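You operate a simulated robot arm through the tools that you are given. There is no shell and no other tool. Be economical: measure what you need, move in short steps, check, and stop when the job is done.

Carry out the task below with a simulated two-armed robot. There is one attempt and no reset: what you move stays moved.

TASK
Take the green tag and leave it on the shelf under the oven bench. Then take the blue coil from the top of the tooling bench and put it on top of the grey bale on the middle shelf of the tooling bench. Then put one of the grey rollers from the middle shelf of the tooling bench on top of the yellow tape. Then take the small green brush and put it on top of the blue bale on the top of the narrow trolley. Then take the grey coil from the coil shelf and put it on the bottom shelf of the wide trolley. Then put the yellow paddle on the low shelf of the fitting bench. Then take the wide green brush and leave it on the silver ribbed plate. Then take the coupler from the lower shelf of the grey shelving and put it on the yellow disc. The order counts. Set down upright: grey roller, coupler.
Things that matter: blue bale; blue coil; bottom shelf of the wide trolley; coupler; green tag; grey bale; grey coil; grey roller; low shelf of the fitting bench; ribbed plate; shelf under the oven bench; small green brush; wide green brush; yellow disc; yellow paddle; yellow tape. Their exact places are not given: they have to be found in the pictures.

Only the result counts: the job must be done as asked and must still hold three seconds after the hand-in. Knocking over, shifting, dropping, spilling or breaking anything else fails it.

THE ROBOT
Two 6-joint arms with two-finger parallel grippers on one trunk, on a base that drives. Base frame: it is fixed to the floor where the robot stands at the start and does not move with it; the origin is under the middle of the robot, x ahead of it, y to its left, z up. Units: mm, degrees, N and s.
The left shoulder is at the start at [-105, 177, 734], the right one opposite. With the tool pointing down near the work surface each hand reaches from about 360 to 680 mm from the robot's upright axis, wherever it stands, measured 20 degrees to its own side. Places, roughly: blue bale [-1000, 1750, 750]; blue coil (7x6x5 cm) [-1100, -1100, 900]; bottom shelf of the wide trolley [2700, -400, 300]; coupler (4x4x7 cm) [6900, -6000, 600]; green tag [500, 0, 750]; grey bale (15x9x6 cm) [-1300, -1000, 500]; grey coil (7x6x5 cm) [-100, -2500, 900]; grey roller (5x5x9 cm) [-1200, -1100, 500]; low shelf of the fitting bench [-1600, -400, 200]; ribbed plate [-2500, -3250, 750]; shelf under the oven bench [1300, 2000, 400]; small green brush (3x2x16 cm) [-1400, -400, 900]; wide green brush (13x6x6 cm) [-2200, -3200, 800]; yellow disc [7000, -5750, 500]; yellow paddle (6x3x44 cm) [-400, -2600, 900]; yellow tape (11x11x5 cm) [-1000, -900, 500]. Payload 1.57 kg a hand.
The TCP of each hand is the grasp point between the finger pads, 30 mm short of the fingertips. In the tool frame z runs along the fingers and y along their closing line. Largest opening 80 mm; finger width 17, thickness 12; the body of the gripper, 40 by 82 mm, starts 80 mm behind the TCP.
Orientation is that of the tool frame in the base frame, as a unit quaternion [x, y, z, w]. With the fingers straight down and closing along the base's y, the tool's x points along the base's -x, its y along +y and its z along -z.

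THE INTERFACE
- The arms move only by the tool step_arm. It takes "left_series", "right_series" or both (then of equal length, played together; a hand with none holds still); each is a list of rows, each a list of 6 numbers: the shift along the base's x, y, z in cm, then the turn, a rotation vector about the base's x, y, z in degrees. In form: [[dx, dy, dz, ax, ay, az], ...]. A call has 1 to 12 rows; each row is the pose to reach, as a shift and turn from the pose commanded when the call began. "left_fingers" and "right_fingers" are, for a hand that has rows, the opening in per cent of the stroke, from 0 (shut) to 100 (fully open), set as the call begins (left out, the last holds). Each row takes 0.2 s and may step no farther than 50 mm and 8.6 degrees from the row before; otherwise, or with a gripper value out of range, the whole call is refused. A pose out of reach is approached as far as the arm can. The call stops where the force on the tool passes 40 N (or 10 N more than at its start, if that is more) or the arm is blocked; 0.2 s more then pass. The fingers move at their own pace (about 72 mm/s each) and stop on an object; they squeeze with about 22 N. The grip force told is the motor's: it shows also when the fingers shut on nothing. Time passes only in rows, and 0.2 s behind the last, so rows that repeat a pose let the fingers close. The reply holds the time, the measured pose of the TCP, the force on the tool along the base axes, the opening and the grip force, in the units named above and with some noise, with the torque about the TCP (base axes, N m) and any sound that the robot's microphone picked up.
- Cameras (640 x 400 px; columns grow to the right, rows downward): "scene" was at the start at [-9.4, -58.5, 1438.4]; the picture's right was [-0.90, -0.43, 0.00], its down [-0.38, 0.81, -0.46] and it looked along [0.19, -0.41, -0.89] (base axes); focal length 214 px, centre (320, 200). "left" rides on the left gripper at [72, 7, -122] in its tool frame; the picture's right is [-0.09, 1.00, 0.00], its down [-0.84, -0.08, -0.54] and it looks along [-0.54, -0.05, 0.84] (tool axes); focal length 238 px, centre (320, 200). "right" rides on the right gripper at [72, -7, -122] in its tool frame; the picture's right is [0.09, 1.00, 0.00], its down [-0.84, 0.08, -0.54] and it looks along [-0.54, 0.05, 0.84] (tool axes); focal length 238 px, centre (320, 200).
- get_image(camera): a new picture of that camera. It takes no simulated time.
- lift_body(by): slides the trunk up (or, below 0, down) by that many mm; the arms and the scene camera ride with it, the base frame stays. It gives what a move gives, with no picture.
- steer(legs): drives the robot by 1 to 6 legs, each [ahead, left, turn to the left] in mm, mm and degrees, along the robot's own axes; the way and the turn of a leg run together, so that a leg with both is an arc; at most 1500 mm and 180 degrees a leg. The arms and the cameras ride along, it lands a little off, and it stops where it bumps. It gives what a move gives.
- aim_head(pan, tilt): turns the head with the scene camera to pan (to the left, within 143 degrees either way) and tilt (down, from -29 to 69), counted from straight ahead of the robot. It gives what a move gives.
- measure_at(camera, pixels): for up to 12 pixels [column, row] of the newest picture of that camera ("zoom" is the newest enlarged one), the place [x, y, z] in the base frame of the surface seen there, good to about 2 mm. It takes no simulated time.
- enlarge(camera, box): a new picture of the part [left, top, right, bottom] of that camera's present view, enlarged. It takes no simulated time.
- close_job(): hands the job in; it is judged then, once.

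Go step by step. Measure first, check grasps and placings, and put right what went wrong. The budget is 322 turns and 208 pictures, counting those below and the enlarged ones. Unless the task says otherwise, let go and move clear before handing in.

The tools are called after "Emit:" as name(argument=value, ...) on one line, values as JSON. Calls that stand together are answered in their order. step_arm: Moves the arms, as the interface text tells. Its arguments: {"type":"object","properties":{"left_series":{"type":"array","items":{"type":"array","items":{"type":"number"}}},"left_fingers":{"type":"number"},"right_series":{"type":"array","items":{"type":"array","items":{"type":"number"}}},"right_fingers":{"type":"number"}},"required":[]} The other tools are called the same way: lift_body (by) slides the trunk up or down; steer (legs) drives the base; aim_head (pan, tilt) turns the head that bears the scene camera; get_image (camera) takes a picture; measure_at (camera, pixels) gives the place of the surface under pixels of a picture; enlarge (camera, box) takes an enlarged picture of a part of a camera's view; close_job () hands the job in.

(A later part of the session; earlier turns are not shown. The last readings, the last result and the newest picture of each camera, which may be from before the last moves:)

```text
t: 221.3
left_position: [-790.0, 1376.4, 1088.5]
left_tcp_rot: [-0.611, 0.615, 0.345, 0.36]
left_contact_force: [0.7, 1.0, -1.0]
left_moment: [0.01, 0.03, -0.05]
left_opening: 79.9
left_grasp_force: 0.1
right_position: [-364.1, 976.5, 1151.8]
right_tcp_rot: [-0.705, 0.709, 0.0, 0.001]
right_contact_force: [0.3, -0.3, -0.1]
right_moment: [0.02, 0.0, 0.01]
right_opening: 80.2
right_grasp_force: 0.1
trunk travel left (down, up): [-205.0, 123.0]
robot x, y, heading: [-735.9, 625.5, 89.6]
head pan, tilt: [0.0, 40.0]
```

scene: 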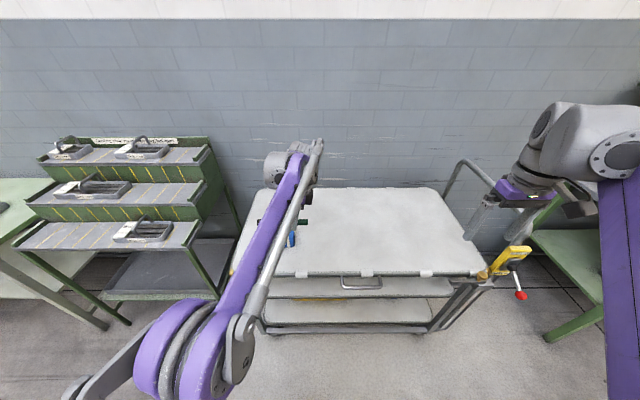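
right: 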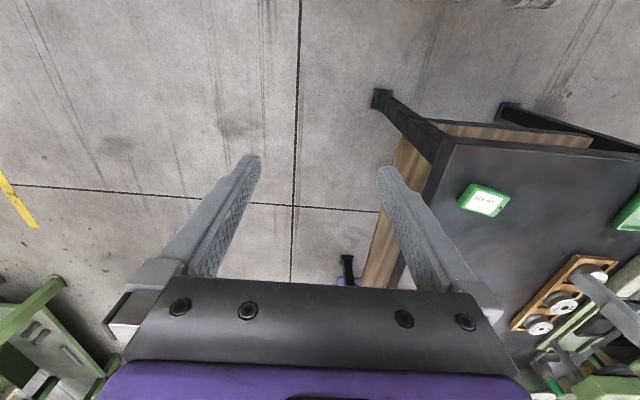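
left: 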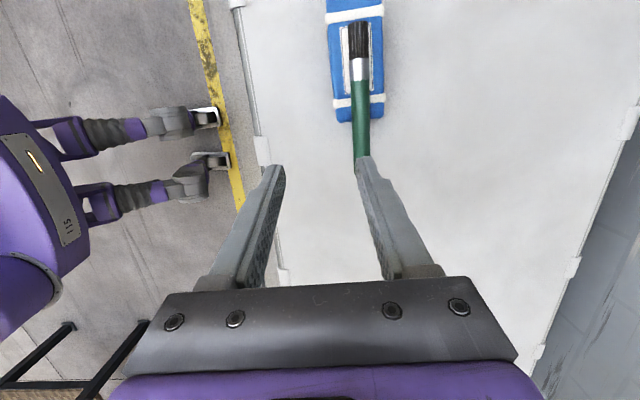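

Emit:
step_arm(left_series=[[0, -4, -2, 0, 0, 0], [0, -8, -4, 0, 0, 0], [0, -12, -6, 0, 0, 0], [0, -16, -8, 0, 0, 0], [0, -20, -10, 0, 0, 0], [0, -24, -12, 0, 0, 0], [0, -28, -12, 0, 0, 0]])

Emit:
steer(legs=[[0, -590, 0], [-1400, 0, 0]])

Emit:
aim_head(pan=143, tilt=25)

Emit:
get_image(camera="scene")

Emit:
aim_head(pan=-130, tilt=25)

Emit:
get_image(camera="scene")

```text
t: 222.9
left_position: [-728.4, 1353.4, 1021.5]
left_tcp_rot: [-0.612, 0.614, 0.345, 0.36]
left_contact_force: [-0.2, -0.3, -0.6]
left_moment: [-0.04, 0.03, 0.0]
left_opening: 80.0
left_grasp_force: 0.3
left hand out of reach, approached as far as the arm can: row 1, 2, 3, 4, 5, 6, 7
right_position: [-364.2, 977.9, 1151.7]
right_tcp_rot: [-0.705, 0.709, -0.001, 0.0]
right_contact_force: [-0.2, -0.2, 0.1]
right_moment: [0.04, 0.01, 0.03]
right_opening: 79.9
right_grasp_force: 0.1
trunk travel left (down, up): [-205.0, 123.0]
robot x, y, heading: [-737.2, 621.3, 90.0]
head pan, tilt: [0.0, 40.0]
```

```text
t: 235.2
left_position: [-142.7, -58.7, 1022.0]
left_tcp_rot: [0.619, -0.607, -0.349, -0.356]
left_contact_force: [-0.1, 0.3, 0.6]
left_moment: [0.02, -0.01, -0.01]
left_opening: 80.1
left_grasp_force: 0.1
right_position: [228.0, -425.3, 1151.1]
right_tcp_rot: [0.714, -0.701, 0.0, 0.0]
right_contact_force: [0.1, -0.2, 1.3]
right_moment: [0.01, 0.0, -0.01]
right_opening: 79.9
right_grasp_force: 0.1
trunk travel left (down, up): [-205.0, 123.0]
robot x, y, heading: [-134.8, -788.7, 90.8]
head pan, tilt: [0.0, 40.0]
```

```text
t: 237.4
left_position: [-142.1, -57.9, 1022.5]
left_tcp_rot: [0.618, -0.608, -0.348, -0.356]
left_contact_force: [-0.3, -0.5, -0.3]
left_moment: [0.0, 0.0, -0.03]
left_opening: 79.9
left_grasp_force: 0.0
right_position: [227.4, -423.9, 1152.1]
right_tcp_rot: [0.713, -0.702, 0.0, 0.0]
right_contact_force: [-1.7, 0.5, 0.2]
right_moment: [0.04, -0.03, 0.01]
right_opening: 80.0
right_grasp_force: 0.0
trunk travel left (down, up): [-205.0, 123.0]
robot x, y, heading: [-137.5, -788.4, 91.2]
head pan, tilt: [143.0, 25.0]
```

```text
129 pictures are left
```

scene: 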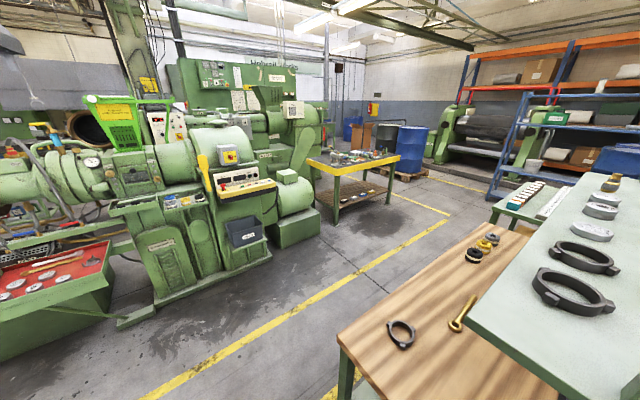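

```text
t: 241.2
left_position: [-143.2, -57.8, 1021.8]
left_tcp_rot: [0.619, -0.608, -0.348, -0.356]
left_contact_force: [-0.1, 0.4, 0.2]
left_moment: [0.0, 0.01, 0.0]
left_opening: 79.7
left_grasp_force: 0.0
right_position: [228.5, -424.5, 1150.9]
right_tcp_rot: [0.713, -0.701, 0.0, -0.001]
right_contact_force: [0.7, -0.1, -0.5]
right_moment: [-0.02, 0.03, 0.02]
right_opening: 80.1
right_grasp_force: 0.0
trunk travel left (down, up): [-205.0, 123.0]
robot x, y, heading: [-134.5, -785.4, 91.2]
head pan, tilt: [-130.0, 25.0]
```

```text
128 pictures are left
```

scene: 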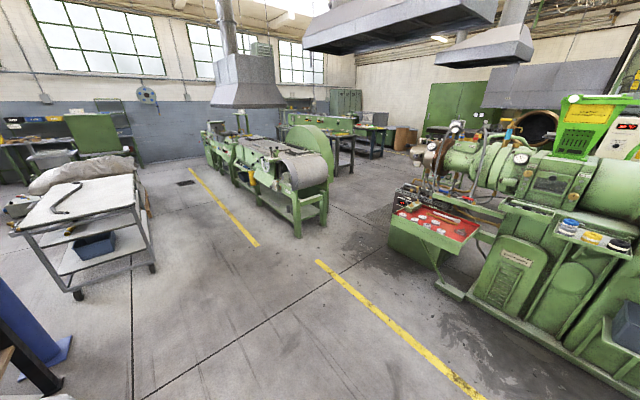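

The left arm reported out-of-reach while retracting. I'll look at its shape.

Emit:
aim_head(pan=10, tilt=45)

Emit:
get_image(camera="scene")

Emit:
step_arm(left_series=[[0, -2, -2, 0, 0, 0], [0, -4, -4, 0, 0, 0], [0, -6, -6, 0, 0, 0]])

```text
t: 243.5
left_position: [-142.7, -58.4, 1022.0]
left_tcp_rot: [0.618, -0.608, -0.348, -0.356]
left_contact_force: [-0.6, -0.1, 1.0]
left_moment: [-0.02, 0.03, 0.02]
left_opening: 79.8
left_grasp_force: 0.1
right_position: [228.6, -425.6, 1151.4]
right_tcp_rot: [0.713, -0.701, 0.0, 0.0]
right_contact_force: [-0.2, 0.3, -0.2]
right_moment: [0.01, 0.02, -0.01]
right_opening: 80.1
right_grasp_force: 0.0
trunk travel left (down, up): [-205.0, 123.0]
robot x, y, heading: [-137.6, -790.0, 90.9]
head pan, tilt: [10.0, 45.0]
```

```text
127 pictures are left
```

scene: 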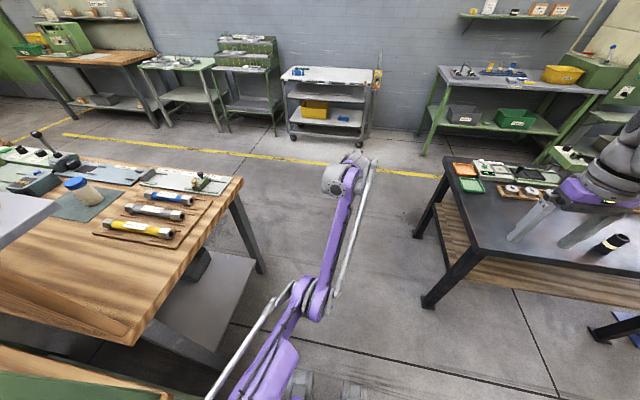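

```text
t: 244.3
left_position: [-131.7, -61.0, 1021.6]
left_tcp_rot: [0.619, -0.608, -0.348, -0.355]
left_contact_force: [-0.1, -0.1, -0.9]
left_moment: [0.0, -0.02, -0.03]
left_opening: 79.9
left_grasp_force: 0.0
left hand out of reach, approached as far as the arm can: row 1, 2, 3
right_position: [228.0, -424.2, 1150.8]
right_tcp_rot: [0.713, -0.701, -0.001, 0.0]
right_contact_force: [1.2, -0.7, 0.1]
right_moment: [0.0, -0.03, 0.0]
right_opening: 80.0
right_grasp_force: 0.0
trunk travel left (down, up): [-205.0, 123.0]
robot x, y, heading: [-139.8, -784.8, 90.8]
head pan, tilt: [10.0, 45.0]
```

The arm is stretched straight and stuck at a limit. I'll pitch the tool down and try to retract from there.

Emit:
step_arm(left_series=[[0, 0, 0, -8, 0, 0], [0, 0, 0, -16, 0, 0], [0, 0, 0, -24, 0, 0], [0, 0, 0, -32, 0, 0], [0, -2, 0, -40, 0, 0], [0, -4, 0, -48, 0, 0], [0, -6, 0, -56, 0, 0], [0, -8, 0, -60, 0, 0]])

```text
t: 246.1
left_position: [-146.0, -202.0, 990.8]
left_tcp_rot: [0.714, -0.7, 0.003, 0.002]
left_contact_force: [0.2, -0.3, -0.3]
left_moment: [-0.03, 0.0, -0.04]
left_opening: 80.2
left_grasp_force: 0.1
left hand out of reach, approached as far as the arm can: row 3, 4, 5, 6, 7, 8
right_position: [228.2, -424.8, 1152.4]
right_tcp_rot: [0.713, -0.701, -0.001, 0.0]
right_contact_force: [-0.1, -0.3, 0.0]
right_moment: [0.01, -0.01, -0.01]
right_opening: 79.8
right_grasp_force: 0.0
trunk travel left (down, up): [-205.0, 123.0]
robot x, y, heading: [-134.6, -785.7, 91.1]
head pan, tilt: [10.0, 45.0]
```

Emit:
step_arm(left_series=[[0, -3, -2, 0, 0, 0], [0, -6, -4, 0, 0, 0], [0, -9, -6, 0, 0, 0], [0, -12, -6, 0, 0, 0]])

Emit:
get_image(camera="scene")

```text
t: 247.1
left_position: [-134.5, -252.8, 937.3]
left_tcp_rot: [0.714, -0.701, 0.003, 0.002]
left_contact_force: [0.0, -0.2, 0.2]
left_moment: [-0.02, -0.01, 0.0]
left_opening: 80.3
left_grasp_force: 0.1
left hand out of reach, approached as far as the arm can: row 2, 3, 4
right_position: [227.6, -425.1, 1151.0]
right_tcp_rot: [0.713, -0.701, 0.0, 0.0]
right_contact_force: [-0.6, 0.9, 0.7]
right_moment: [0.0, 0.02, 0.04]
right_opening: 80.4
right_grasp_force: 0.0
trunk travel left (down, up): [-205.0, 123.0]
robot x, y, heading: [-134.3, -785.1, 91.1]
head pan, tilt: [10.0, 45.0]
```

```text
126 pictures are left
```

scene: 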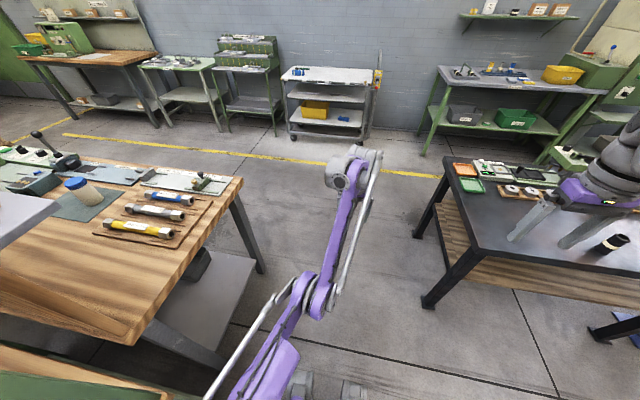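

Emit:
step_arm(left_series=[[0, 0, 0, 0, 0, -8.5], [0, 0, 0, 0, 0, -17], [0, 0, 0, 0, 0, -25.5], [0, 0, 0, 0, 0, -34], [0, 0, 0, 0, 0, -42.5], [0, 0, 0, 0, 0, -51], [0, 0, 0, 0, 0, -59.5], [0, 0, 0, 0, 0, -68], [0, 0, 0, 0, 0, -76.5], [0, 0, 0, 0, 0, -85], [0, 0, 0, 0, 0, -90]])

Emit:
get_image(camera="scene")

```text
t: 249.5
left_position: [-134.5, -249.1, 937.5]
left_tcp_rot: [-0.009, 1.0, -0.001, -0.003]
left_contact_force: [1.3, -0.6, -0.6]
left_moment: [0.02, 0.04, -0.03]
left_opening: 80.1
left_grasp_force: 0.0
right_position: [227.8, -423.6, 1151.3]
right_tcp_rot: [0.713, -0.701, 0.0, 0.0]
right_contact_force: [0.8, 0.3, -0.1]
right_moment: [-0.01, 0.01, 0.01]
right_opening: 79.8
right_grasp_force: 0.1
trunk travel left (down, up): [-205.0, 123.0]
robot x, y, heading: [-133.8, -786.4, 90.8]
head pan, tilt: [10.0, 45.0]
```

```text
125 pictures are left
```

scene: 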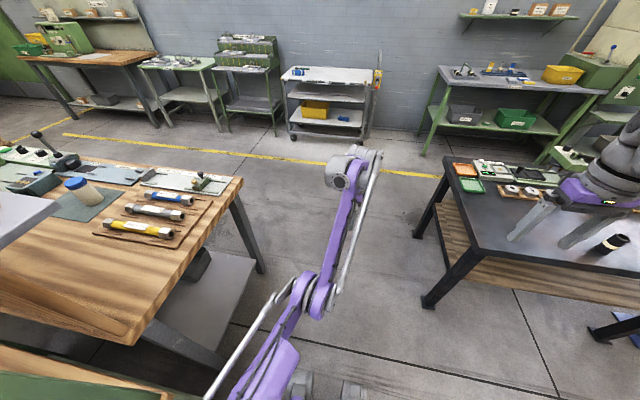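

Emit:
step_arm(left_series=[[0, 0, -4, 0, 0, 0], [0, 0, -8, 0, 0, 0], [0, -3, -12, 0, 0, 0], [0, -6, -15, 0, 0, 0], [0, -9, -18, 0, 0, 0], [0, -12, -20, 0, 0, 0]])

Emit:
get_image(camera="scene")

```text
t: 250.9
left_position: [-121.6, -228.4, 890.6]
left_tcp_rot: [-0.009, 1.0, 0.0, -0.002]
left_contact_force: [-0.7, -0.2, -0.7]
left_moment: [0.06, -0.01, 0.0]
left_opening: 80.3
left_grasp_force: 0.0
left hand out of reach, approached as far as the arm can: row 1, 2, 3, 4, 5, 6
right_position: [227.9, -422.9, 1150.8]
right_tcp_rot: [0.714, -0.701, 0.0, 0.0]
right_contact_force: [0.1, -0.6, 0.4]
right_moment: [-0.01, 0.01, 0.01]
right_opening: 79.9
right_grasp_force: 0.0
trunk travel left (down, up): [-205.0, 123.0]
robot x, y, heading: [-133.9, -788.6, 91.0]
head pan, tilt: [10.0, 45.0]
```

```text
124 pictures are left
```

scene: 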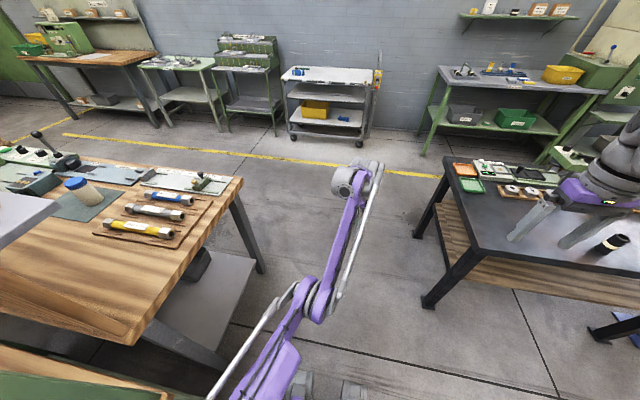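

The elbow seems to sit slightly past straight. I'll push outward to straighten it, then bring the hand down and in.

Emit:
step_arm(left_series=[[1, 4, 2, 0, 0, 0], [2, 8, 4, 0, 0, 0], [3, 12, 6, 0, 0, 0]])

Emit:
step_arm(left_series=[[0, 0, -4.5, 0, 0, 0], [0, 0, -9, 0, 0, 0], [0, -2, -13, 0, 0, 0], [0, -4, -17, 0, 0, 0], [0, -8, -20, 0, 0, 0], [0, -12, -22, 0, 0, 0]])

```text
t: 251.7
left_position: [-112.3, -171.4, 908.1]
left_tcp_rot: [-0.009, 1.0, -0.001, -0.002]
left_contact_force: [-0.2, 0.1, -0.2]
left_moment: [0.02, 0.0, -0.01]
left_opening: 80.1
left_grasp_force: 0.0
left hand out of reach, approached as far as the arm can: row 2, 3
right_position: [228.3, -425.7, 1151.3]
right_tcp_rot: [0.714, -0.701, 0.0, -0.001]
right_contact_force: [0.8, 1.1, -0.5]
right_moment: [-0.02, -0.03, -0.01]
right_opening: 80.0
right_grasp_force: 0.0
trunk travel left (down, up): [-205.0, 123.0]
robot x, y, heading: [-138.5, -789.5, 91.0]
head pan, tilt: [10.0, 45.0]
```

```text
t: 253.1
left_position: [-75.0, -152.7, 740.1]
left_tcp_rot: [-0.009, 1.0, -0.002, -0.002]
left_contact_force: [0.3, -0.3, -0.1]
left_moment: [0.02, 0.03, -0.01]
left_opening: 79.7
left_grasp_force: 0.0
left hand out of reach, approached as far as the arm can: row 3, 4, 5, 6
right_position: [228.2, -424.7, 1150.9]
right_tcp_rot: [0.713, -0.701, 0.0, -0.001]
right_contact_force: [-0.6, 0.0, 0.2]
right_moment: [-0.01, 0.02, 0.02]
right_opening: 79.9
right_grasp_force: 0.0
trunk travel left (down, up): [-205.0, 123.0]
robot x, y, heading: [-137.3, -789.6, 91.0]
head pan, tilt: [10.0, 45.0]
```

Emit:
step_arm(left_series=[[0, 4, 1, 0, 0, 0], [0, 8, 3, 0, 0, 0], [0, 12, 5, 0, 0, 0]])

Emit:
step_arm(left_series=[[0, 0, 4.5, 0, 0, 0], [0, 0, 9, 0, 0, 0], [0, 0, 13, 0, 0, 0], [0, -3, 17, 0, 0, 0], [0, -6, 20, 0, 0, 0], [0, -10, 22, 0, 0, 0]])

Emit:
get_image(camera="scene")

```text
t: 253.9
left_position: [-93.7, -141.2, 760.7]
left_tcp_rot: [-0.01, 1.0, -0.001, -0.002]
left_contact_force: [0.8, -0.1, 0.1]
left_moment: [0.01, 0.01, -0.01]
left_opening: 80.1
left_grasp_force: 0.0
left hand out of reach, approached as far as the arm can: row 1, 2, 3
right_position: [229.0, -423.8, 1150.7]
right_tcp_rot: [0.713, -0.701, 0.0, 0.001]
right_contact_force: [-0.4, 0.0, -0.5]
right_moment: [-0.02, 0.03, 0.02]
right_opening: 79.7
right_grasp_force: 0.1
trunk travel left (down, up): [-205.0, 123.0]
robot x, y, heading: [-136.3, -785.9, 91.1]
head pan, tilt: [10.0, 45.0]
```

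```text
t: 255.3
left_position: [-90.1, -244.3, 982.7]
left_tcp_rot: [-0.01, 1.0, 0.0, -0.003]
left_contact_force: [0.2, -0.4, 0.6]
left_moment: [-0.05, -0.01, -0.01]
left_opening: 80.2
left_grasp_force: 0.1
left hand out of reach, approached as far as the arm can: row 1, 2, 3, 4
right_position: [228.8, -425.3, 1151.4]
right_tcp_rot: [0.714, -0.7, 0.0, 0.0]
right_contact_force: [-0.2, 0.2, -0.4]
right_moment: [0.01, -0.03, 0.03]
right_opening: 79.9
right_grasp_force: 0.0
trunk travel left (down, up): [-205.0, 123.0]
robot x, y, heading: [-132.9, -784.8, 91.3]
head pan, tilt: [10.0, 45.0]
```

```text
123 pictures are left
```

scene: 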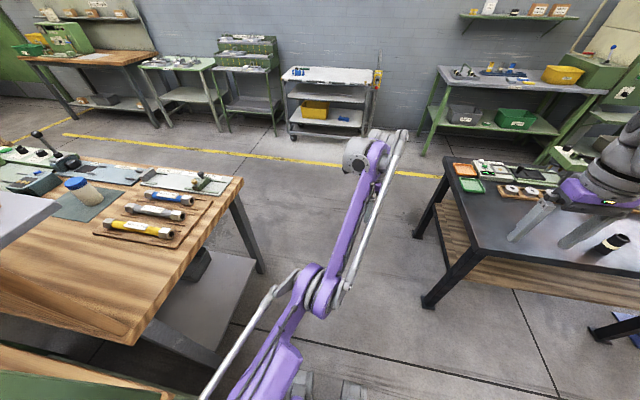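

The last rows were reached, so the elbow may have flipped. I'll try retracting.

Emit:
step_arm(left_series=[[0, -3, 0, 0, 0, 0], [0, -6, 0, 0, 0, 0], [0, -9, 0, 0, 0, 0]])

Emit:
step_arm(left_series=[[0, -3, 0, 0, 0, 0], [0, -5, 0, 0, 0, 0]])

Emit:
get_image(camera="scene")

```text
t: 256.1
left_position: [-68.9, -281.2, 991.4]
left_tcp_rot: [-0.01, 1.0, -0.002, -0.003]
left_contact_force: [-0.4, 0.9, -0.5]
left_moment: [0.02, 0.03, -0.03]
left_opening: 79.9
left_grasp_force: 0.0
left hand out of reach, approached as far as the arm can: row 2, 3
right_position: [228.8, -424.1, 1150.5]
right_tcp_rot: [0.713, -0.701, 0.0, 0.0]
right_contact_force: [-0.1, -0.5, -0.2]
right_moment: [0.02, 0.02, -0.02]
right_opening: 79.9
right_grasp_force: 0.2
trunk travel left (down, up): [-205.0, 123.0]
robot x, y, heading: [-132.8, -789.4, 90.9]
head pan, tilt: [10.0, 45.0]
```

```text
t: 256.7
left_position: [-53.8, -288.8, 997.6]
left_tcp_rot: [-0.01, 1.0, 0.0, -0.003]
left_contact_force: [0.3, 0.4, 0.0]
left_moment: [0.0, 0.03, 0.02]
left_opening: 80.0
left_grasp_force: 0.0
left hand out of reach, approached as far as the arm can: row 1, 2
right_position: [226.8, -424.6, 1150.9]
right_tcp_rot: [0.713, -0.701, 0.0, 0.0]
right_contact_force: [-0.6, 0.1, -0.5]
right_moment: [0.0, 0.0, -0.01]
right_opening: 79.9
right_grasp_force: 0.0
trunk travel left (down, up): [-205.0, 123.0]
robot x, y, heading: [-133.8, -786.5, 90.7]
head pan, tilt: [10.0, 45.0]
```

```text
122 pictures are left
```

scene: 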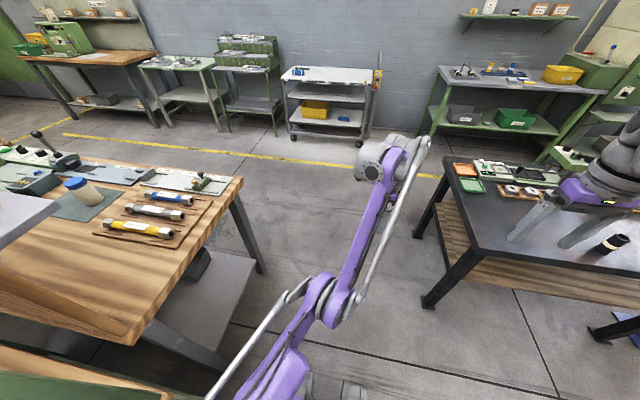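

Emit:
step_arm(left_series=[[1.4, 3.5, 2.5, 0, 0, 0], [2.8, 7, 5, 0, 0, 0], [4.2, 10.5, 7.5, 0, 0, 0], [5.6, 14, 10, 0, 0, 0], [7, 17.5, 12.5, 0, 0, 0], [8.4, 21, 15, 0, 0, 0], [9.8, 24.5, 17.5, 0, 0, 0], [11.2, 28, 20, 0, 0, 0]])

Emit:
step_arm(left_series=[[0, 1, -4.5, 0, 0, 0], [0, 2, -9, 0, 0, 0], [0, 2, -13.5, 0, 0, 0], [0, 2, -18, 0, 0, 0]])

Emit:
step_arm(left_series=[[0, -2, -4, 0, 0, 0], [0, -4, -8, 0, 0, 0], [0, -7, -12, 0, 0, 0], [0, -10, -15, 0, 0, 0]])

```text
t: 258.5
left_position: [-38.3, -256.9, 1027.1]
left_tcp_rot: [-0.01, 1.0, -0.001, -0.002]
left_contact_force: [0.5, 0.9, -0.1]
left_moment: [-0.02, -0.01, -0.01]
left_opening: 80.2
left_grasp_force: 0.1
left hand out of reach, approached as far as the arm can: row 2, 3, 4, 5, 6, 7, 8
right_position: [229.0, -423.2, 1151.0]
right_tcp_rot: [0.713, -0.701, 0.0, -0.001]
right_contact_force: [-0.2, 0.0, 0.5]
right_moment: [-0.01, 0.0, 0.01]
right_opening: 80.1
right_grasp_force: 0.2
trunk travel left (down, up): [-205.0, 123.0]
robot x, y, heading: [-134.3, -786.1, 91.1]
head pan, tilt: [10.0, 45.0]
```

```text
t: 259.5
left_position: [-51.4, -236.9, 844.3]
left_tcp_rot: [-0.01, 1.0, -0.001, -0.002]
left_contact_force: [0.5, 0.3, -0.9]
left_moment: [-0.01, 0.0, -0.02]
left_opening: 80.1
left_grasp_force: 0.0
right_position: [228.2, -424.1, 1152.1]
right_tcp_rot: [0.714, -0.701, -0.001, 0.0]
right_contact_force: [0.0, 0.6, 0.7]
right_moment: [-0.02, 0.0, 0.03]
right_opening: 80.0
right_grasp_force: 0.0
trunk travel left (down, up): [-205.0, 123.0]
robot x, y, heading: [-136.5, -787.3, 91.0]
head pan, tilt: [10.0, 45.0]
```

```text
t: 260.5
left_position: [-48.5, -337.6, 690.9]
left_tcp_rot: [-0.009, 1.0, -0.001, -0.003]
left_contact_force: [0.9, 0.6, -0.2]
left_moment: [-0.02, 0.0, -0.02]
left_opening: 80.0
left_grasp_force: 0.1
right_position: [228.0, -424.5, 1152.1]
right_tcp_rot: [0.713, -0.701, 0.0, 0.0]
right_contact_force: [-1.2, -0.4, 0.3]
right_moment: [0.01, -0.02, -0.01]
right_opening: 80.1
right_grasp_force: 0.0
trunk travel left (down, up): [-205.0, 123.0]
robot x, y, heading: [-132.7, -786.7, 91.2]
head pan, tilt: [10.0, 45.0]
```

The elbow is back on its normal side. I'll restore yaw and raise the hand.

Emit:
step_arm(left_series=[[-0.5, 0, 2, 0, 0, 8.5], [-1, 0, 4, 0, 0, 17], [-1.5, 0, 6, 0, 0, 25.5], [-2, 0, 8, 0, 0, 34], [-2.5, 0, 10, 0, 0, 42.5], [-3, 0, 12, 0, 0, 51], [-3.5, 0, 14, 0, 0, 59.5], [-4, 0, 16, 0, 0, 68], [-4.5, 0, 18, 0, 0, 76.5], [-5, 0, 20, 0, 0, 85], [-5, 0, 22, 0, 0, 90]])

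Emit:
aim_head(pan=-143, tilt=35)

Emit:
enlarge(camera="scene", box=[320, 60, 640, 260])

```text
t: 262.9
left_position: [-102.6, -336.1, 912.9]
left_tcp_rot: [0.715, -0.7, 0.002, 0.001]
left_contact_force: [-0.2, -0.4, -0.2]
left_moment: [0.01, 0.0, -0.04]
left_opening: 79.9
left_grasp_force: 0.1
right_position: [228.9, -425.2, 1151.3]
right_tcp_rot: [0.713, -0.701, -0.001, 0.0]
right_contact_force: [-0.3, -0.5, -0.3]
right_moment: [0.0, -0.01, 0.04]
right_opening: 80.1
right_grasp_force: 0.0
trunk travel left (down, up): [-205.0, 123.0]
robot x, y, heading: [-137.3, -783.9, 91.0]
head pan, tilt: [10.0, 45.0]
```

```text
t: 265.2
left_position: [-103.3, -337.2, 911.7]
left_tcp_rot: [0.713, -0.701, 0.002, 0.001]
left_contact_force: [-0.3, -0.1, -0.6]
left_moment: [0.0, -0.01, -0.01]
left_opening: 79.9
left_grasp_force: 0.0
right_position: [228.4, -424.5, 1150.8]
right_tcp_rot: [0.713, -0.701, 0.0, 0.0]
right_contact_force: [-0.1, 0.1, -0.2]
right_moment: [0.01, 0.0, -0.01]
right_opening: 80.1
right_grasp_force: 0.0
trunk travel left (down, up): [-205.0, 123.0]
robot x, y, heading: [-138.4, -787.1, 91.0]
head pan, tilt: [-143.0, 35.0]
```

```text
2.00 times, centred on (480, 160) of scene
```

zoom: 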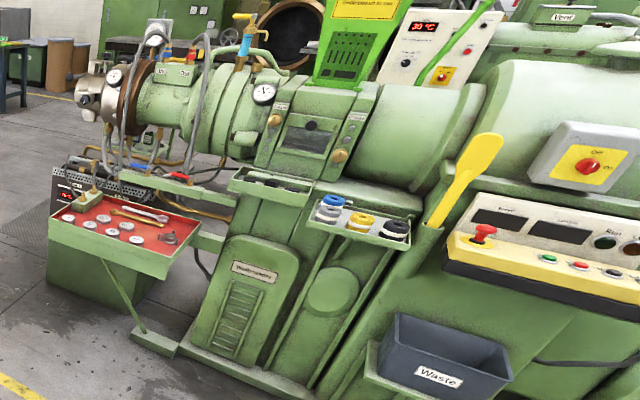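

Emit:
steer(legs=[[0, 0, -90], [0, -700, 0], [0, 0, -90]])

Emit:
aim_head(pan=0, tilt=30)

Emit:
get_image(camera="scene")

```text
t: 279.3
left_position: [-134.5, -1927.4, 911.3]
left_tcp_rot: [0.689, 0.725, 0.001, -0.003]
left_contact_force: [0.1, -0.1, -0.3]
left_moment: [0.04, 0.0, 0.01]
left_opening: 79.7
left_grasp_force: 0.1
right_position: [-468.5, -1852.1, 1152.5]
right_tcp_rot: [0.69, 0.724, 0.0, 0.0]
right_contact_force: [-0.1, -0.2, 1.2]
right_moment: [-0.03, -0.03, -0.04]
right_opening: 80.1
right_grasp_force: 0.1
trunk travel left (down, up): [-205.0, 123.0]
robot x, y, heading: [-116.1, -1479.6, -87.1]
head pan, tilt: [-143.0, 35.0]
```

```text
t: 281.6
left_position: [-135.4, -1929.6, 911.1]
left_tcp_rot: [0.69, 0.724, 0.001, -0.002]
left_contact_force: [0.2, 0.2, 1.2]
left_moment: [0.02, 0.03, 0.04]
left_opening: 80.1
left_grasp_force: 0.0
right_position: [-468.8, -1852.1, 1150.3]
right_tcp_rot: [0.69, 0.724, 0.0, 0.001]
right_contact_force: [0.4, 1.5, 0.2]
right_moment: [0.02, 0.0, -0.04]
right_opening: 80.0
right_grasp_force: 0.0
trunk travel left (down, up): [-205.0, 123.0]
robot x, y, heading: [-115.7, -1477.1, -87.2]
head pan, tilt: [0.0, 30.0]
```

```text
120 pictures are left
```

scene: 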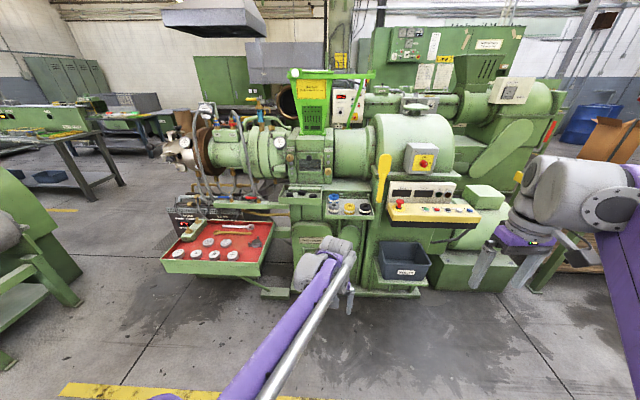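

Emit:
enlarge(camera="scene", box=[280, 140, 440, 240])

Emit:
measure_at(camera="zoom", pixels=[[215, 240], [215, 255], [215, 275], [275, 265], [275, 280], [335, 270], [200, 300], [330, 290], [420, 65], [415, 140], [405, 190], [430, 65]])

```text
4.00 times, centred on (360, 190) of scene
```

zoom: 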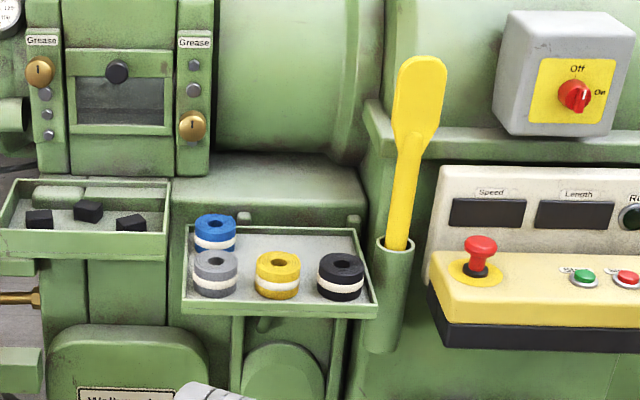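

```text
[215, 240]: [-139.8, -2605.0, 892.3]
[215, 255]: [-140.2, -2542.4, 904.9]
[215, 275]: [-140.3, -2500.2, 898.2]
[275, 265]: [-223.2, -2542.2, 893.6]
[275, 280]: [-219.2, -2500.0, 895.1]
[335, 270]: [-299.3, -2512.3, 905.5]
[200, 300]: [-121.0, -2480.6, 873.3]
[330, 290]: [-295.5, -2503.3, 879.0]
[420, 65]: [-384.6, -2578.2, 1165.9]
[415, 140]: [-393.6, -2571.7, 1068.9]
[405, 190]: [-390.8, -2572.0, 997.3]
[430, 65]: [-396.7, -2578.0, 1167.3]
```

Emit:
enlarge(camera="scene", box=[322, 186, 378, 221])

Emit:
measure_at(camera="zoom", pixels=[[50, 280], [55, 200], [300, 345], [300, 300], [180, 260], [115, 190], [115, 255], [150, 120], [200, 200], [60, 310], [300, 352], [400, 200]])

```text
11.43 times, centred on (350, 204) of scene
```

zoom: 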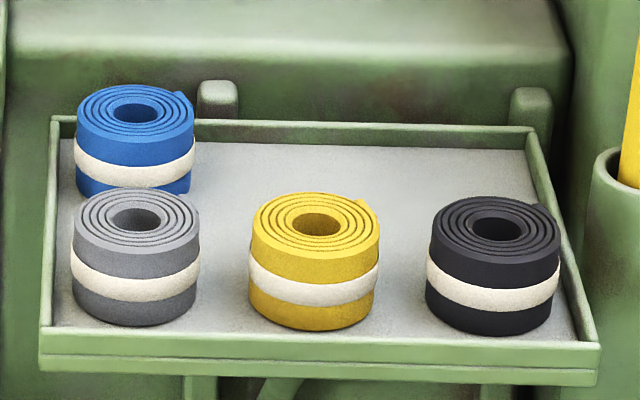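

```text
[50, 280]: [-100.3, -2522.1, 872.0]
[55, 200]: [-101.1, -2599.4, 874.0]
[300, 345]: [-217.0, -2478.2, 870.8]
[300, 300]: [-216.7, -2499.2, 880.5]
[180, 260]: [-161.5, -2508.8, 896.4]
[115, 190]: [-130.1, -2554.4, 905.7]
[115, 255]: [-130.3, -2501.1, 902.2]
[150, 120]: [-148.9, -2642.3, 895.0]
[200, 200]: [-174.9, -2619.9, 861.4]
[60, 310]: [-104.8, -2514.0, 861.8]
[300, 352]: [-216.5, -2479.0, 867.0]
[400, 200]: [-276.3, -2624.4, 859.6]
```

Tray rim is 873, floor 861, grey coil top 906, centred at about (-137,-2528), and the yellow coil is close by. I'll pitch the hand 60° and part-open the fingers.

Emit:
step_arm(left_series=[[0, -1.2, 0.5, -8.5, 0, 0], [0, -2.4, 1, -17, 0, 0], [0, -3.6, 1.5, -25.5, 0, 0], [0, -4.8, 2, -34, 0, 0], [0, -6, 2.5, -42.5, 0, 0], [0, -7.2, 3, -51, 0, 0], [0, -8.4, 3.5, -59.5, 0, 0]], left_fingers=86)

Emit:
steer(legs=[[0, 0, -2.9], [0, -70, 0], [350, 0, 0]])

Emit:
get_image(camera="left")

```text
t: 283.2
left_position: [-134.2, -2013.4, 947.6]
left_tcp_rot: [0.599, 0.63, -0.359, 0.34]
left_contact_force: [-0.7, -0.4, -0.3]
left_moment: [0.01, 0.02, -0.02]
left_opening: 68.6
left_grasp_force: 0.1
right_position: [-467.1, -1851.8, 1151.1]
right_tcp_rot: [0.69, 0.724, 0.0, 0.0]
right_contact_force: [-0.2, -0.5, -1.0]
right_moment: [-0.03, 0.0, -0.02]
right_opening: 79.9
right_grasp_force: 0.1
trunk travel left (down, up): [-205.0, 123.0]
robot x, y, heading: [-118.4, -1474.5, -87.0]
head pan, tilt: [0.0, 30.0]
```

```text
t: 286.8
left_position: [-232.7, -2359.6, 946.2]
left_tcp_rot: [0.616, 0.614, -0.367, 0.33]
left_contact_force: [-0.1, 0.1, -0.6]
left_moment: [0.04, -0.01, -0.01]
left_opening: 68.7
left_grasp_force: 0.1
right_position: [-557.8, -2180.7, 1151.8]
right_tcp_rot: [0.708, 0.707, 0.0, 0.0]
right_contact_force: [0.0, 0.7, -0.8]
right_moment: [-0.01, 0.01, 0.0]
right_opening: 79.9
right_grasp_force: 0.0
trunk travel left (down, up): [-205.0, 123.0]
robot x, y, heading: [-183.9, -1826.4, -89.9]
head pan, tilt: [0.0, 30.0]
```

```text
117 pictures are left
```

left: 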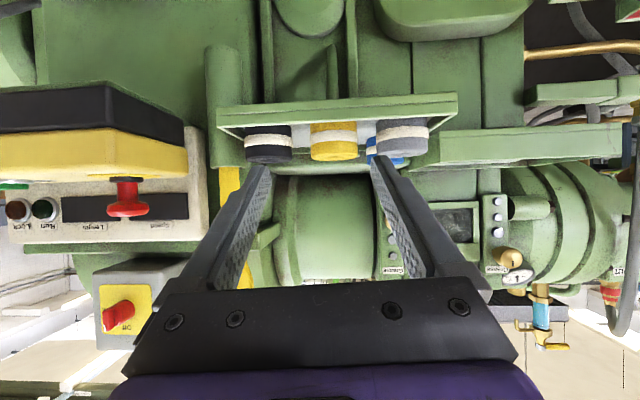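

Emit:
step_arm(left_series=[[4.8, 0, 0.5, -0.5, -1.2, 0.8], [9.6, 0, 1, -1, -2.5, 1.6], [9.6, -3, 1, -1, -2.5, 1.6]])

Emit:
get_image(camera="left")

```text
t: 287.6
left_position: [-137.7, -2393.3, 955.2]
left_tcp_rot: [0.612, 0.612, -0.354, 0.355]
left_contact_force: [-0.7, -0.3, 1.1]
left_moment: [0.01, 0.06, -0.01]
left_opening: 69.0
left_grasp_force: 0.1
right_position: [-558.9, -2183.3, 1152.1]
right_tcp_rot: [0.708, 0.707, 0.0, 0.0]
right_contact_force: [0.9, 0.3, 0.4]
right_moment: [0.0, 0.0, 0.0]
right_opening: 80.1
right_grasp_force: 0.0
trunk travel left (down, up): [-205.0, 123.0]
robot x, y, heading: [-187.9, -1826.6, -90.3]
head pan, tilt: [0.0, 30.0]
```

```text
116 pictures are left
```

left: 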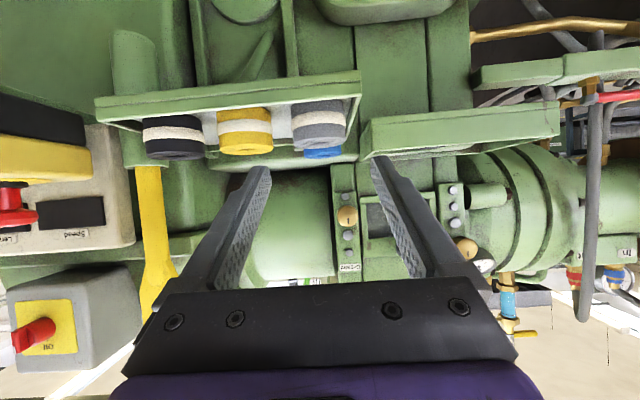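

Emit:
measure_at(camera="left", pixels=[[320, 110], [320, 135], [294, 125], [346, 125], [273, 125], [365, 140], [370, 120], [380, 155], [318, 145]])

Emit:
enlarge(camera="left", box=[260, 70, 420, 170])

```text
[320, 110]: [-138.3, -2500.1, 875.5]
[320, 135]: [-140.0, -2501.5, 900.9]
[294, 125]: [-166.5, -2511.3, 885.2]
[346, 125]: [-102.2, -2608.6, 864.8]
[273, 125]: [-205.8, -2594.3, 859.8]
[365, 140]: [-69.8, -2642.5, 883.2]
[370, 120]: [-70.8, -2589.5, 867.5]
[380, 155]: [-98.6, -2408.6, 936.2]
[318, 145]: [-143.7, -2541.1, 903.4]
```

```text
4.00 times, centred on (340, 120) of left
```

zoom: 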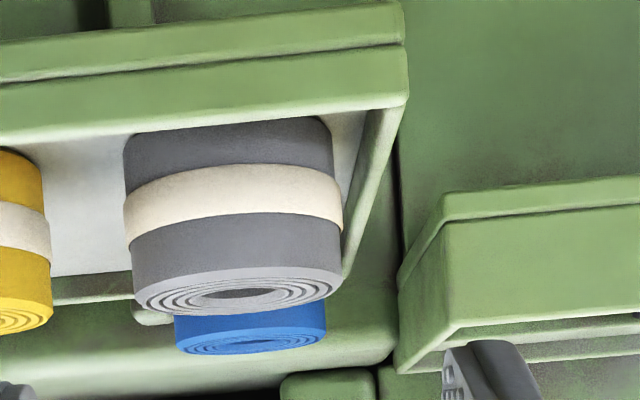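

Emit:
step_arm(left_series=[[0, -4, -1.5, 0, 0, 0], [0, -8, -3.4, 0, 0, 0], [0, -11, -4.8, 0, 0, 0], [0, -13.1, -5.7, 0, 0, 0]])

Emit:
get_image(camera="left")

```text
t: 288.6
left_position: [-137.2, -2522.3, 899.6]
left_tcp_rot: [0.612, 0.611, -0.355, 0.354]
left_contact_force: [-0.4, 1.0, 0.6]
left_moment: [0.02, 0.0, 0.0]
left_opening: 68.8
left_grasp_force: 0.0
right_position: [-558.8, -2182.3, 1151.2]
right_tcp_rot: [0.708, 0.706, -0.001, 0.0]
right_contact_force: [-0.1, -0.1, -0.1]
right_moment: [0.04, 0.0, 0.03]
right_opening: 80.0
right_grasp_force: 0.1
trunk travel left (down, up): [-205.0, 123.0]
robot x, y, heading: [-185.6, -1825.1, -90.0]
head pan, tilt: [0.0, 30.0]
```

```text
114 pictures are left
```

left: 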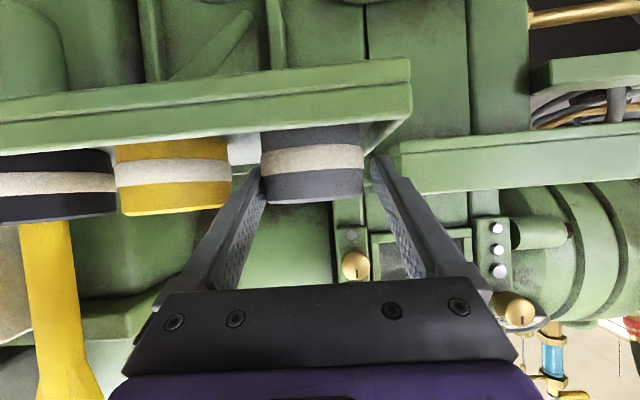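

Emit:
step_arm(left_series=[[-0.1, 0, 0, 0, 0, 0], [-0.1, 0, -0.1, 0, 0, 0], [-0.1, 0, -0.1, 0, 0, 0], [-0.1, 0, -0.1, 0, 0, 0]], left_fingers=0)

Emit:
step_arm(left_series=[[0, 0, 3, 0, 0, 0], [0, 0, 6, 0, 0, 0], [0, 4, 7, 0, 0, 0], [0, 8, 7, 0, 0, 0]])

Emit:
get_image(camera="left")

```text
t: 289.6
left_position: [-137.6, -2521.6, 898.9]
left_tcp_rot: [0.612, 0.612, -0.355, 0.355]
left_contact_force: [2.2, -4.2, 9.3]
left_moment: [-0.12, -0.16, 0.0]
left_opening: 59.4
left_grasp_force: 21.6
right_position: [-557.4, -2181.9, 1152.9]
right_tcp_rot: [0.708, 0.707, 0.0, 0.0]
right_contact_force: [0.1, -0.6, 1.0]
right_moment: [-0.01, 0.04, 0.04]
right_opening: 79.7
right_grasp_force: 0.0
trunk travel left (down, up): [-205.0, 123.0]
robot x, y, heading: [-187.6, -1829.8, -90.0]
head pan, tilt: [0.0, 30.0]
```

```text
t: 290.6
left_position: [-136.6, -2440.6, 969.6]
left_tcp_rot: [0.612, 0.612, -0.354, 0.354]
left_contact_force: [0.5, -0.8, 0.1]
left_moment: [0.02, 0.02, -0.01]
left_opening: 59.4
left_grasp_force: 21.9
right_position: [-559.1, -2181.6, 1151.8]
right_tcp_rot: [0.708, 0.706, 0.0, 0.0]
right_contact_force: [0.4, -0.3, 0.4]
right_moment: [-0.04, 0.01, -0.01]
right_opening: 79.9
right_grasp_force: 0.0
trunk travel left (down, up): [-205.0, 123.0]
robot x, y, heading: [-185.6, -1828.9, -90.2]
head pan, tilt: [0.0, 30.0]
```

```text
113 pictures are left
```

left: 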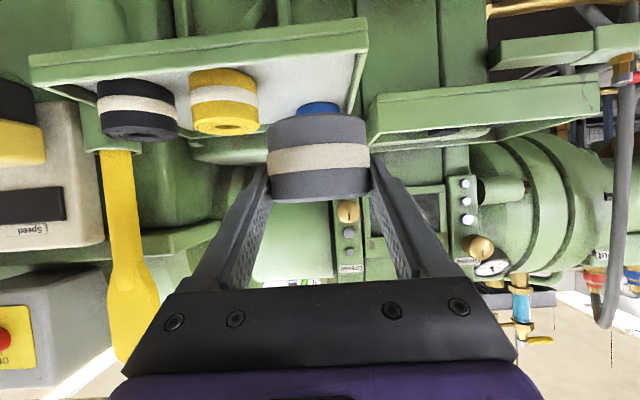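

Grey coil held. I'll back out, face +x and look toward the wide trolley.

Emit:
steer(legs=[[-700, 0, 0], [0, 0, 90]])

Emit:
aim_head(pan=0, tilt=20)

Emit:
get_image(camera="scene")

```text
t: 297.5
left_position: [415.9, -1128.7, 970.2]
left_tcp_rot: [0.096, 0.859, -0.06, 0.498]
left_contact_force: [0.9, 0.4, -1.7]
left_moment: [0.03, 0.05, 0.04]
left_opening: 59.7
left_grasp_force: 21.8
right_position: [67.2, -1478.7, 1155.9]
right_tcp_rot: [0.115, 0.993, -0.005, 0.0]
right_contact_force: [0.5, -0.1, 0.4]
right_moment: [0.04, 0.0, -0.01]
right_opening: 80.0
right_grasp_force: 0.0
trunk travel left (down, up): [-205.0, 123.0]
robot x, y, heading: [-194.4, -1048.3, -13.3]
head pan, tilt: [0.0, 30.0]
stopped in leg 2: the robot was blocked; the commanded pose is now the measured one
```

```text
t: 298.2
left_position: [415.6, -1125.5, 971.5]
left_tcp_rot: [0.094, 0.859, -0.061, 0.5]
left_contact_force: [0.6, 0.6, -1.2]
left_moment: [-0.05, 0.0, 0.0]
left_opening: 59.9
left_grasp_force: 22.0
right_position: [67.0, -1474.6, 1157.4]
right_tcp_rot: [0.113, 0.994, -0.006, 0.001]
right_contact_force: [0.2, -1.2, -0.9]
right_moment: [0.0, -0.02, -0.01]
right_opening: 80.1
right_grasp_force: 0.0
trunk travel left (down, up): [-205.0, 123.0]
robot x, y, heading: [-193.3, -1047.1, -12.8]
head pan, tilt: [0.0, 20.0]
```

```text
112 pictures are left
```

scene: 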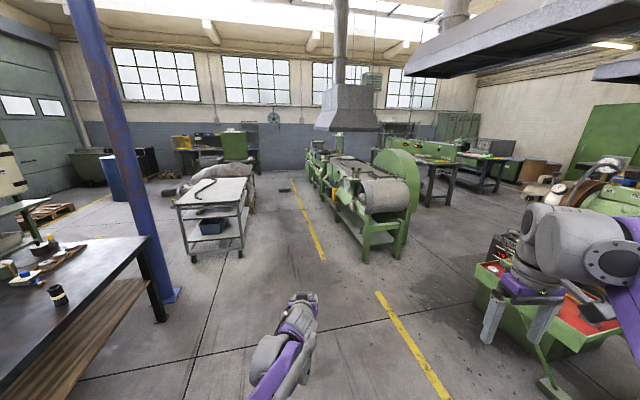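

The base bumped the tooling bench's end during the turn. I'll move forward off it and check the bench items.

Emit:
steer(legs=[[300, 0, 0], [0, 0, 13]])

Emit:
aim_head(pan=143, tilt=30)

Emit:
get_image(camera="scene")

```text
t: 301.1
left_position: [713.0, -1064.7, 969.3]
left_tcp_rot: [-0.001, 0.865, 0.001, 0.502]
left_contact_force: [-0.3, -0.8, -1.6]
left_moment: [0.02, 0.0, 0.02]
left_opening: 59.4
left_grasp_force: 22.4
right_position: [454.2, -1485.2, 1151.5]
right_tcp_rot: [0.002, 1.0, 0.0, 0.0]
right_contact_force: [-0.2, -0.5, 0.7]
right_moment: [0.02, 0.02, 0.03]
right_opening: 80.1
right_grasp_force: 0.0
trunk travel left (down, up): [-205.0, 123.0]
robot x, y, heading: [98.8, -1115.3, -0.2]
head pan, tilt: [0.0, 20.0]
```

```text
t: 303.3
left_position: [713.6, -1065.0, 969.3]
left_tcp_rot: [0.0, 0.865, 0.0, 0.502]
left_contact_force: [-0.5, 0.0, -0.4]
left_moment: [0.02, -0.01, 0.03]
left_opening: 59.8
left_grasp_force: 21.8
right_position: [453.7, -1486.5, 1151.2]
right_tcp_rot: [0.001, 1.0, 0.0, 0.0]
right_contact_force: [0.7, 0.5, -0.2]
right_moment: [0.01, -0.04, -0.03]
right_opening: 80.0
right_grasp_force: 0.0
trunk travel left (down, up): [-205.0, 123.0]
robot x, y, heading: [100.6, -1113.2, -0.3]
head pan, tilt: [143.0, 30.0]
```

```text
111 pictures are left
```

scene: 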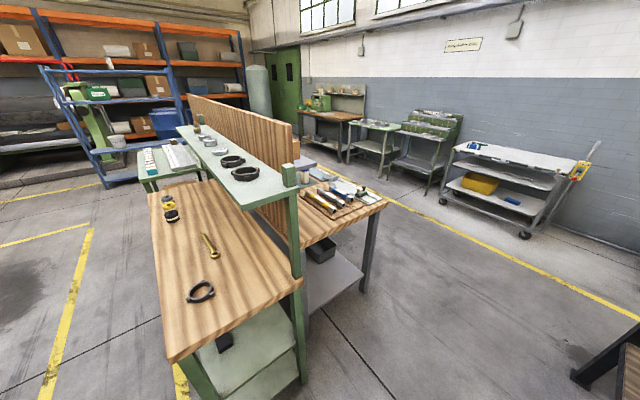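

Emit:
measure_at(camera="scene", pixels=[[300, 280], [178, 358], [200, 390], [298, 375], [295, 165]])

Emit:
aim_head(pan=10, tilt=25)

Emit:
get_image(camera="scene")

```text
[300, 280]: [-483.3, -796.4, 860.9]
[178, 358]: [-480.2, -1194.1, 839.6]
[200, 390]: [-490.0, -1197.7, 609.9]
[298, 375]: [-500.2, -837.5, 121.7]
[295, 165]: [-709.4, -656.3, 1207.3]
```

```text
t: 305.5
left_position: [714.0, -1065.1, 969.1]
left_tcp_rot: [-0.001, 0.865, 0.0, 0.501]
left_contact_force: [-0.3, -0.1, -0.6]
left_moment: [0.02, 0.02, -0.03]
left_opening: 59.3
left_grasp_force: 22.2
right_position: [453.1, -1485.2, 1152.0]
right_tcp_rot: [0.001, 1.0, 0.0, 0.001]
right_contact_force: [0.4, 0.1, 0.3]
right_moment: [0.0, -0.01, -0.03]
right_opening: 80.0
right_grasp_force: 0.0
trunk travel left (down, up): [-205.0, 123.0]
robot x, y, heading: [100.0, -1115.2, -0.4]
head pan, tilt: [10.0, 25.0]
```

```text
110 pictures are left
```

scene: 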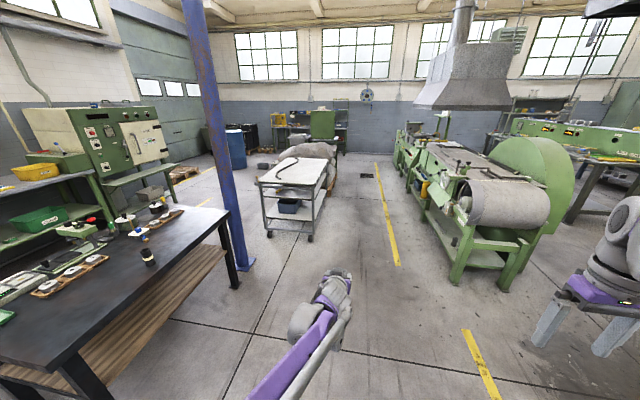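

Emit:
enlarge(camera="scene", box=[240, 140, 360, 250])

Emit:
measure_at(camera="scene", pixels=[[260, 183], [318, 187], [327, 160], [305, 215], [275, 215], [320, 200], [268, 233], [310, 237], [330, 180], [248, 268], [225, 280], [310, 222]])

```text
3.64 times, centred on (300, 195) of scene
```

zoom: 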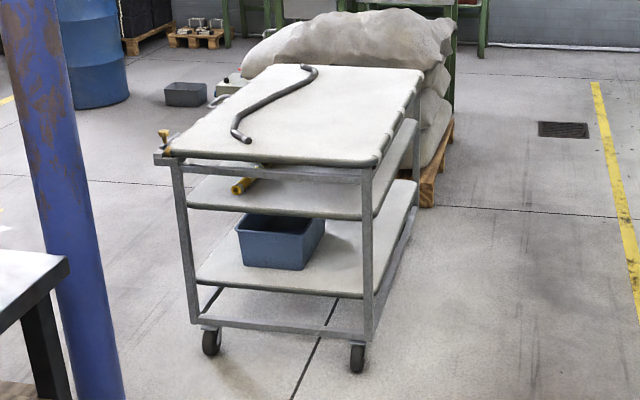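

```text
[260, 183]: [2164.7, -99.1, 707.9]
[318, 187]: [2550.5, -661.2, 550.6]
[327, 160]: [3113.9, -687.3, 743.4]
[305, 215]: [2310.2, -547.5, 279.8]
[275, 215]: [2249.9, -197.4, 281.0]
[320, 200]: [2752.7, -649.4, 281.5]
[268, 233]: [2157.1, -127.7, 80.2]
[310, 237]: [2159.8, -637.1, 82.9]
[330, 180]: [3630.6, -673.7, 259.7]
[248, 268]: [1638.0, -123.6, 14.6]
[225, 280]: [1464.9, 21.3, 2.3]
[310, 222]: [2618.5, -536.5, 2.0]
```

Bench didn't move. Trolley: near end x≈2165, y -650…-110, bottom shelf z 281. I'll check the machine clearance on the right and the pillar.

Emit:
measure_at(camera="scene", pixels=[[455, 285], [510, 290], [420, 225], [400, 190], [460, 210], [235, 255], [255, 265], [232, 285]])

Emit:
measure_at(camera="zoom", pixels=[[320, 270], [350, 270], [290, 268], [240, 262], [300, 290], [350, 293], [330, 215], [365, 215], [370, 180], [195, 200], [330, 240], [225, 285]])

```text
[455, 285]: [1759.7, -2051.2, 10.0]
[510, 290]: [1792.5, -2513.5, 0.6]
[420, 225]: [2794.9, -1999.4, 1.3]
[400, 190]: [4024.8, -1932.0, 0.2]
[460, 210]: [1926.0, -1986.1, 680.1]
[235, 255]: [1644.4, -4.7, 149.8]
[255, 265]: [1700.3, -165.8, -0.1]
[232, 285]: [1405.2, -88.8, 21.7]
```

```text
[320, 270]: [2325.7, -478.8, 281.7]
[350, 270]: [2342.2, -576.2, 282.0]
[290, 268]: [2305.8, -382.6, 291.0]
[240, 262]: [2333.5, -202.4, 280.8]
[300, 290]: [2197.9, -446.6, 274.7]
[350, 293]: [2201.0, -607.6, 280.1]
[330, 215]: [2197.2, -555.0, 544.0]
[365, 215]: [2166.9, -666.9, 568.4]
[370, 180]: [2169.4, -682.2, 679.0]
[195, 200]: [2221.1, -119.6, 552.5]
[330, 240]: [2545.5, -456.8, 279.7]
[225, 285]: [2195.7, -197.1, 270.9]
```

Emit:
steer(legs=[[1300, 0, 0.4], [0, 465, 0]])

Emit:
lift_body(by=-200)

Emit:
get_image(camera="scene")

```text
t: 316.2
left_position: [2003.4, -605.8, 969.7]
left_tcp_rot: [0.002, 0.865, -0.002, 0.501]
left_contact_force: [0.3, 0.1, -1.4]
left_moment: [0.0, 0.01, 0.0]
left_opening: 59.3
left_grasp_force: 22.4
right_position: [1741.1, -1026.2, 1151.4]
right_tcp_rot: [0.002, 1.0, 0.001, 0.0]
right_contact_force: [-0.4, 0.1, 0.5]
right_moment: [-0.02, -0.04, -0.04]
right_opening: 80.5
right_grasp_force: 0.0
trunk travel left (down, up): [-205.0, 123.0]
robot x, y, heading: [1391.1, -651.5, -0.4]
head pan, tilt: [10.0, 25.0]
```

```text
t: 318.3
left_position: [2003.6, -606.4, 769.2]
left_tcp_rot: [0.002, 0.865, -0.002, 0.502]
left_contact_force: [-0.3, 0.1, -1.0]
left_moment: [-0.04, 0.03, 0.01]
left_opening: 59.5
left_grasp_force: 21.9
right_position: [1742.7, -1025.0, 952.1]
right_tcp_rot: [0.003, 1.0, 0.0, 0.001]
right_contact_force: [-1.4, 0.7, -0.1]
right_moment: [-0.01, 0.04, -0.01]
right_opening: 79.9
right_grasp_force: 0.0
trunk travel left (down, up): [-5.0, 323.0]
robot x, y, heading: [1392.3, -654.0, -0.4]
head pan, tilt: [10.0, 25.0]
```

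```text
108 pictures are left
```

scene: 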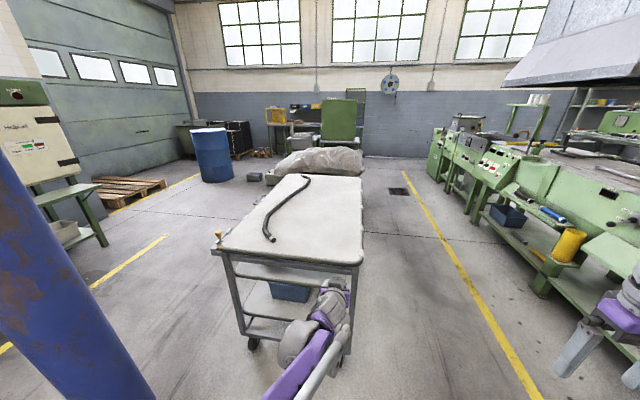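

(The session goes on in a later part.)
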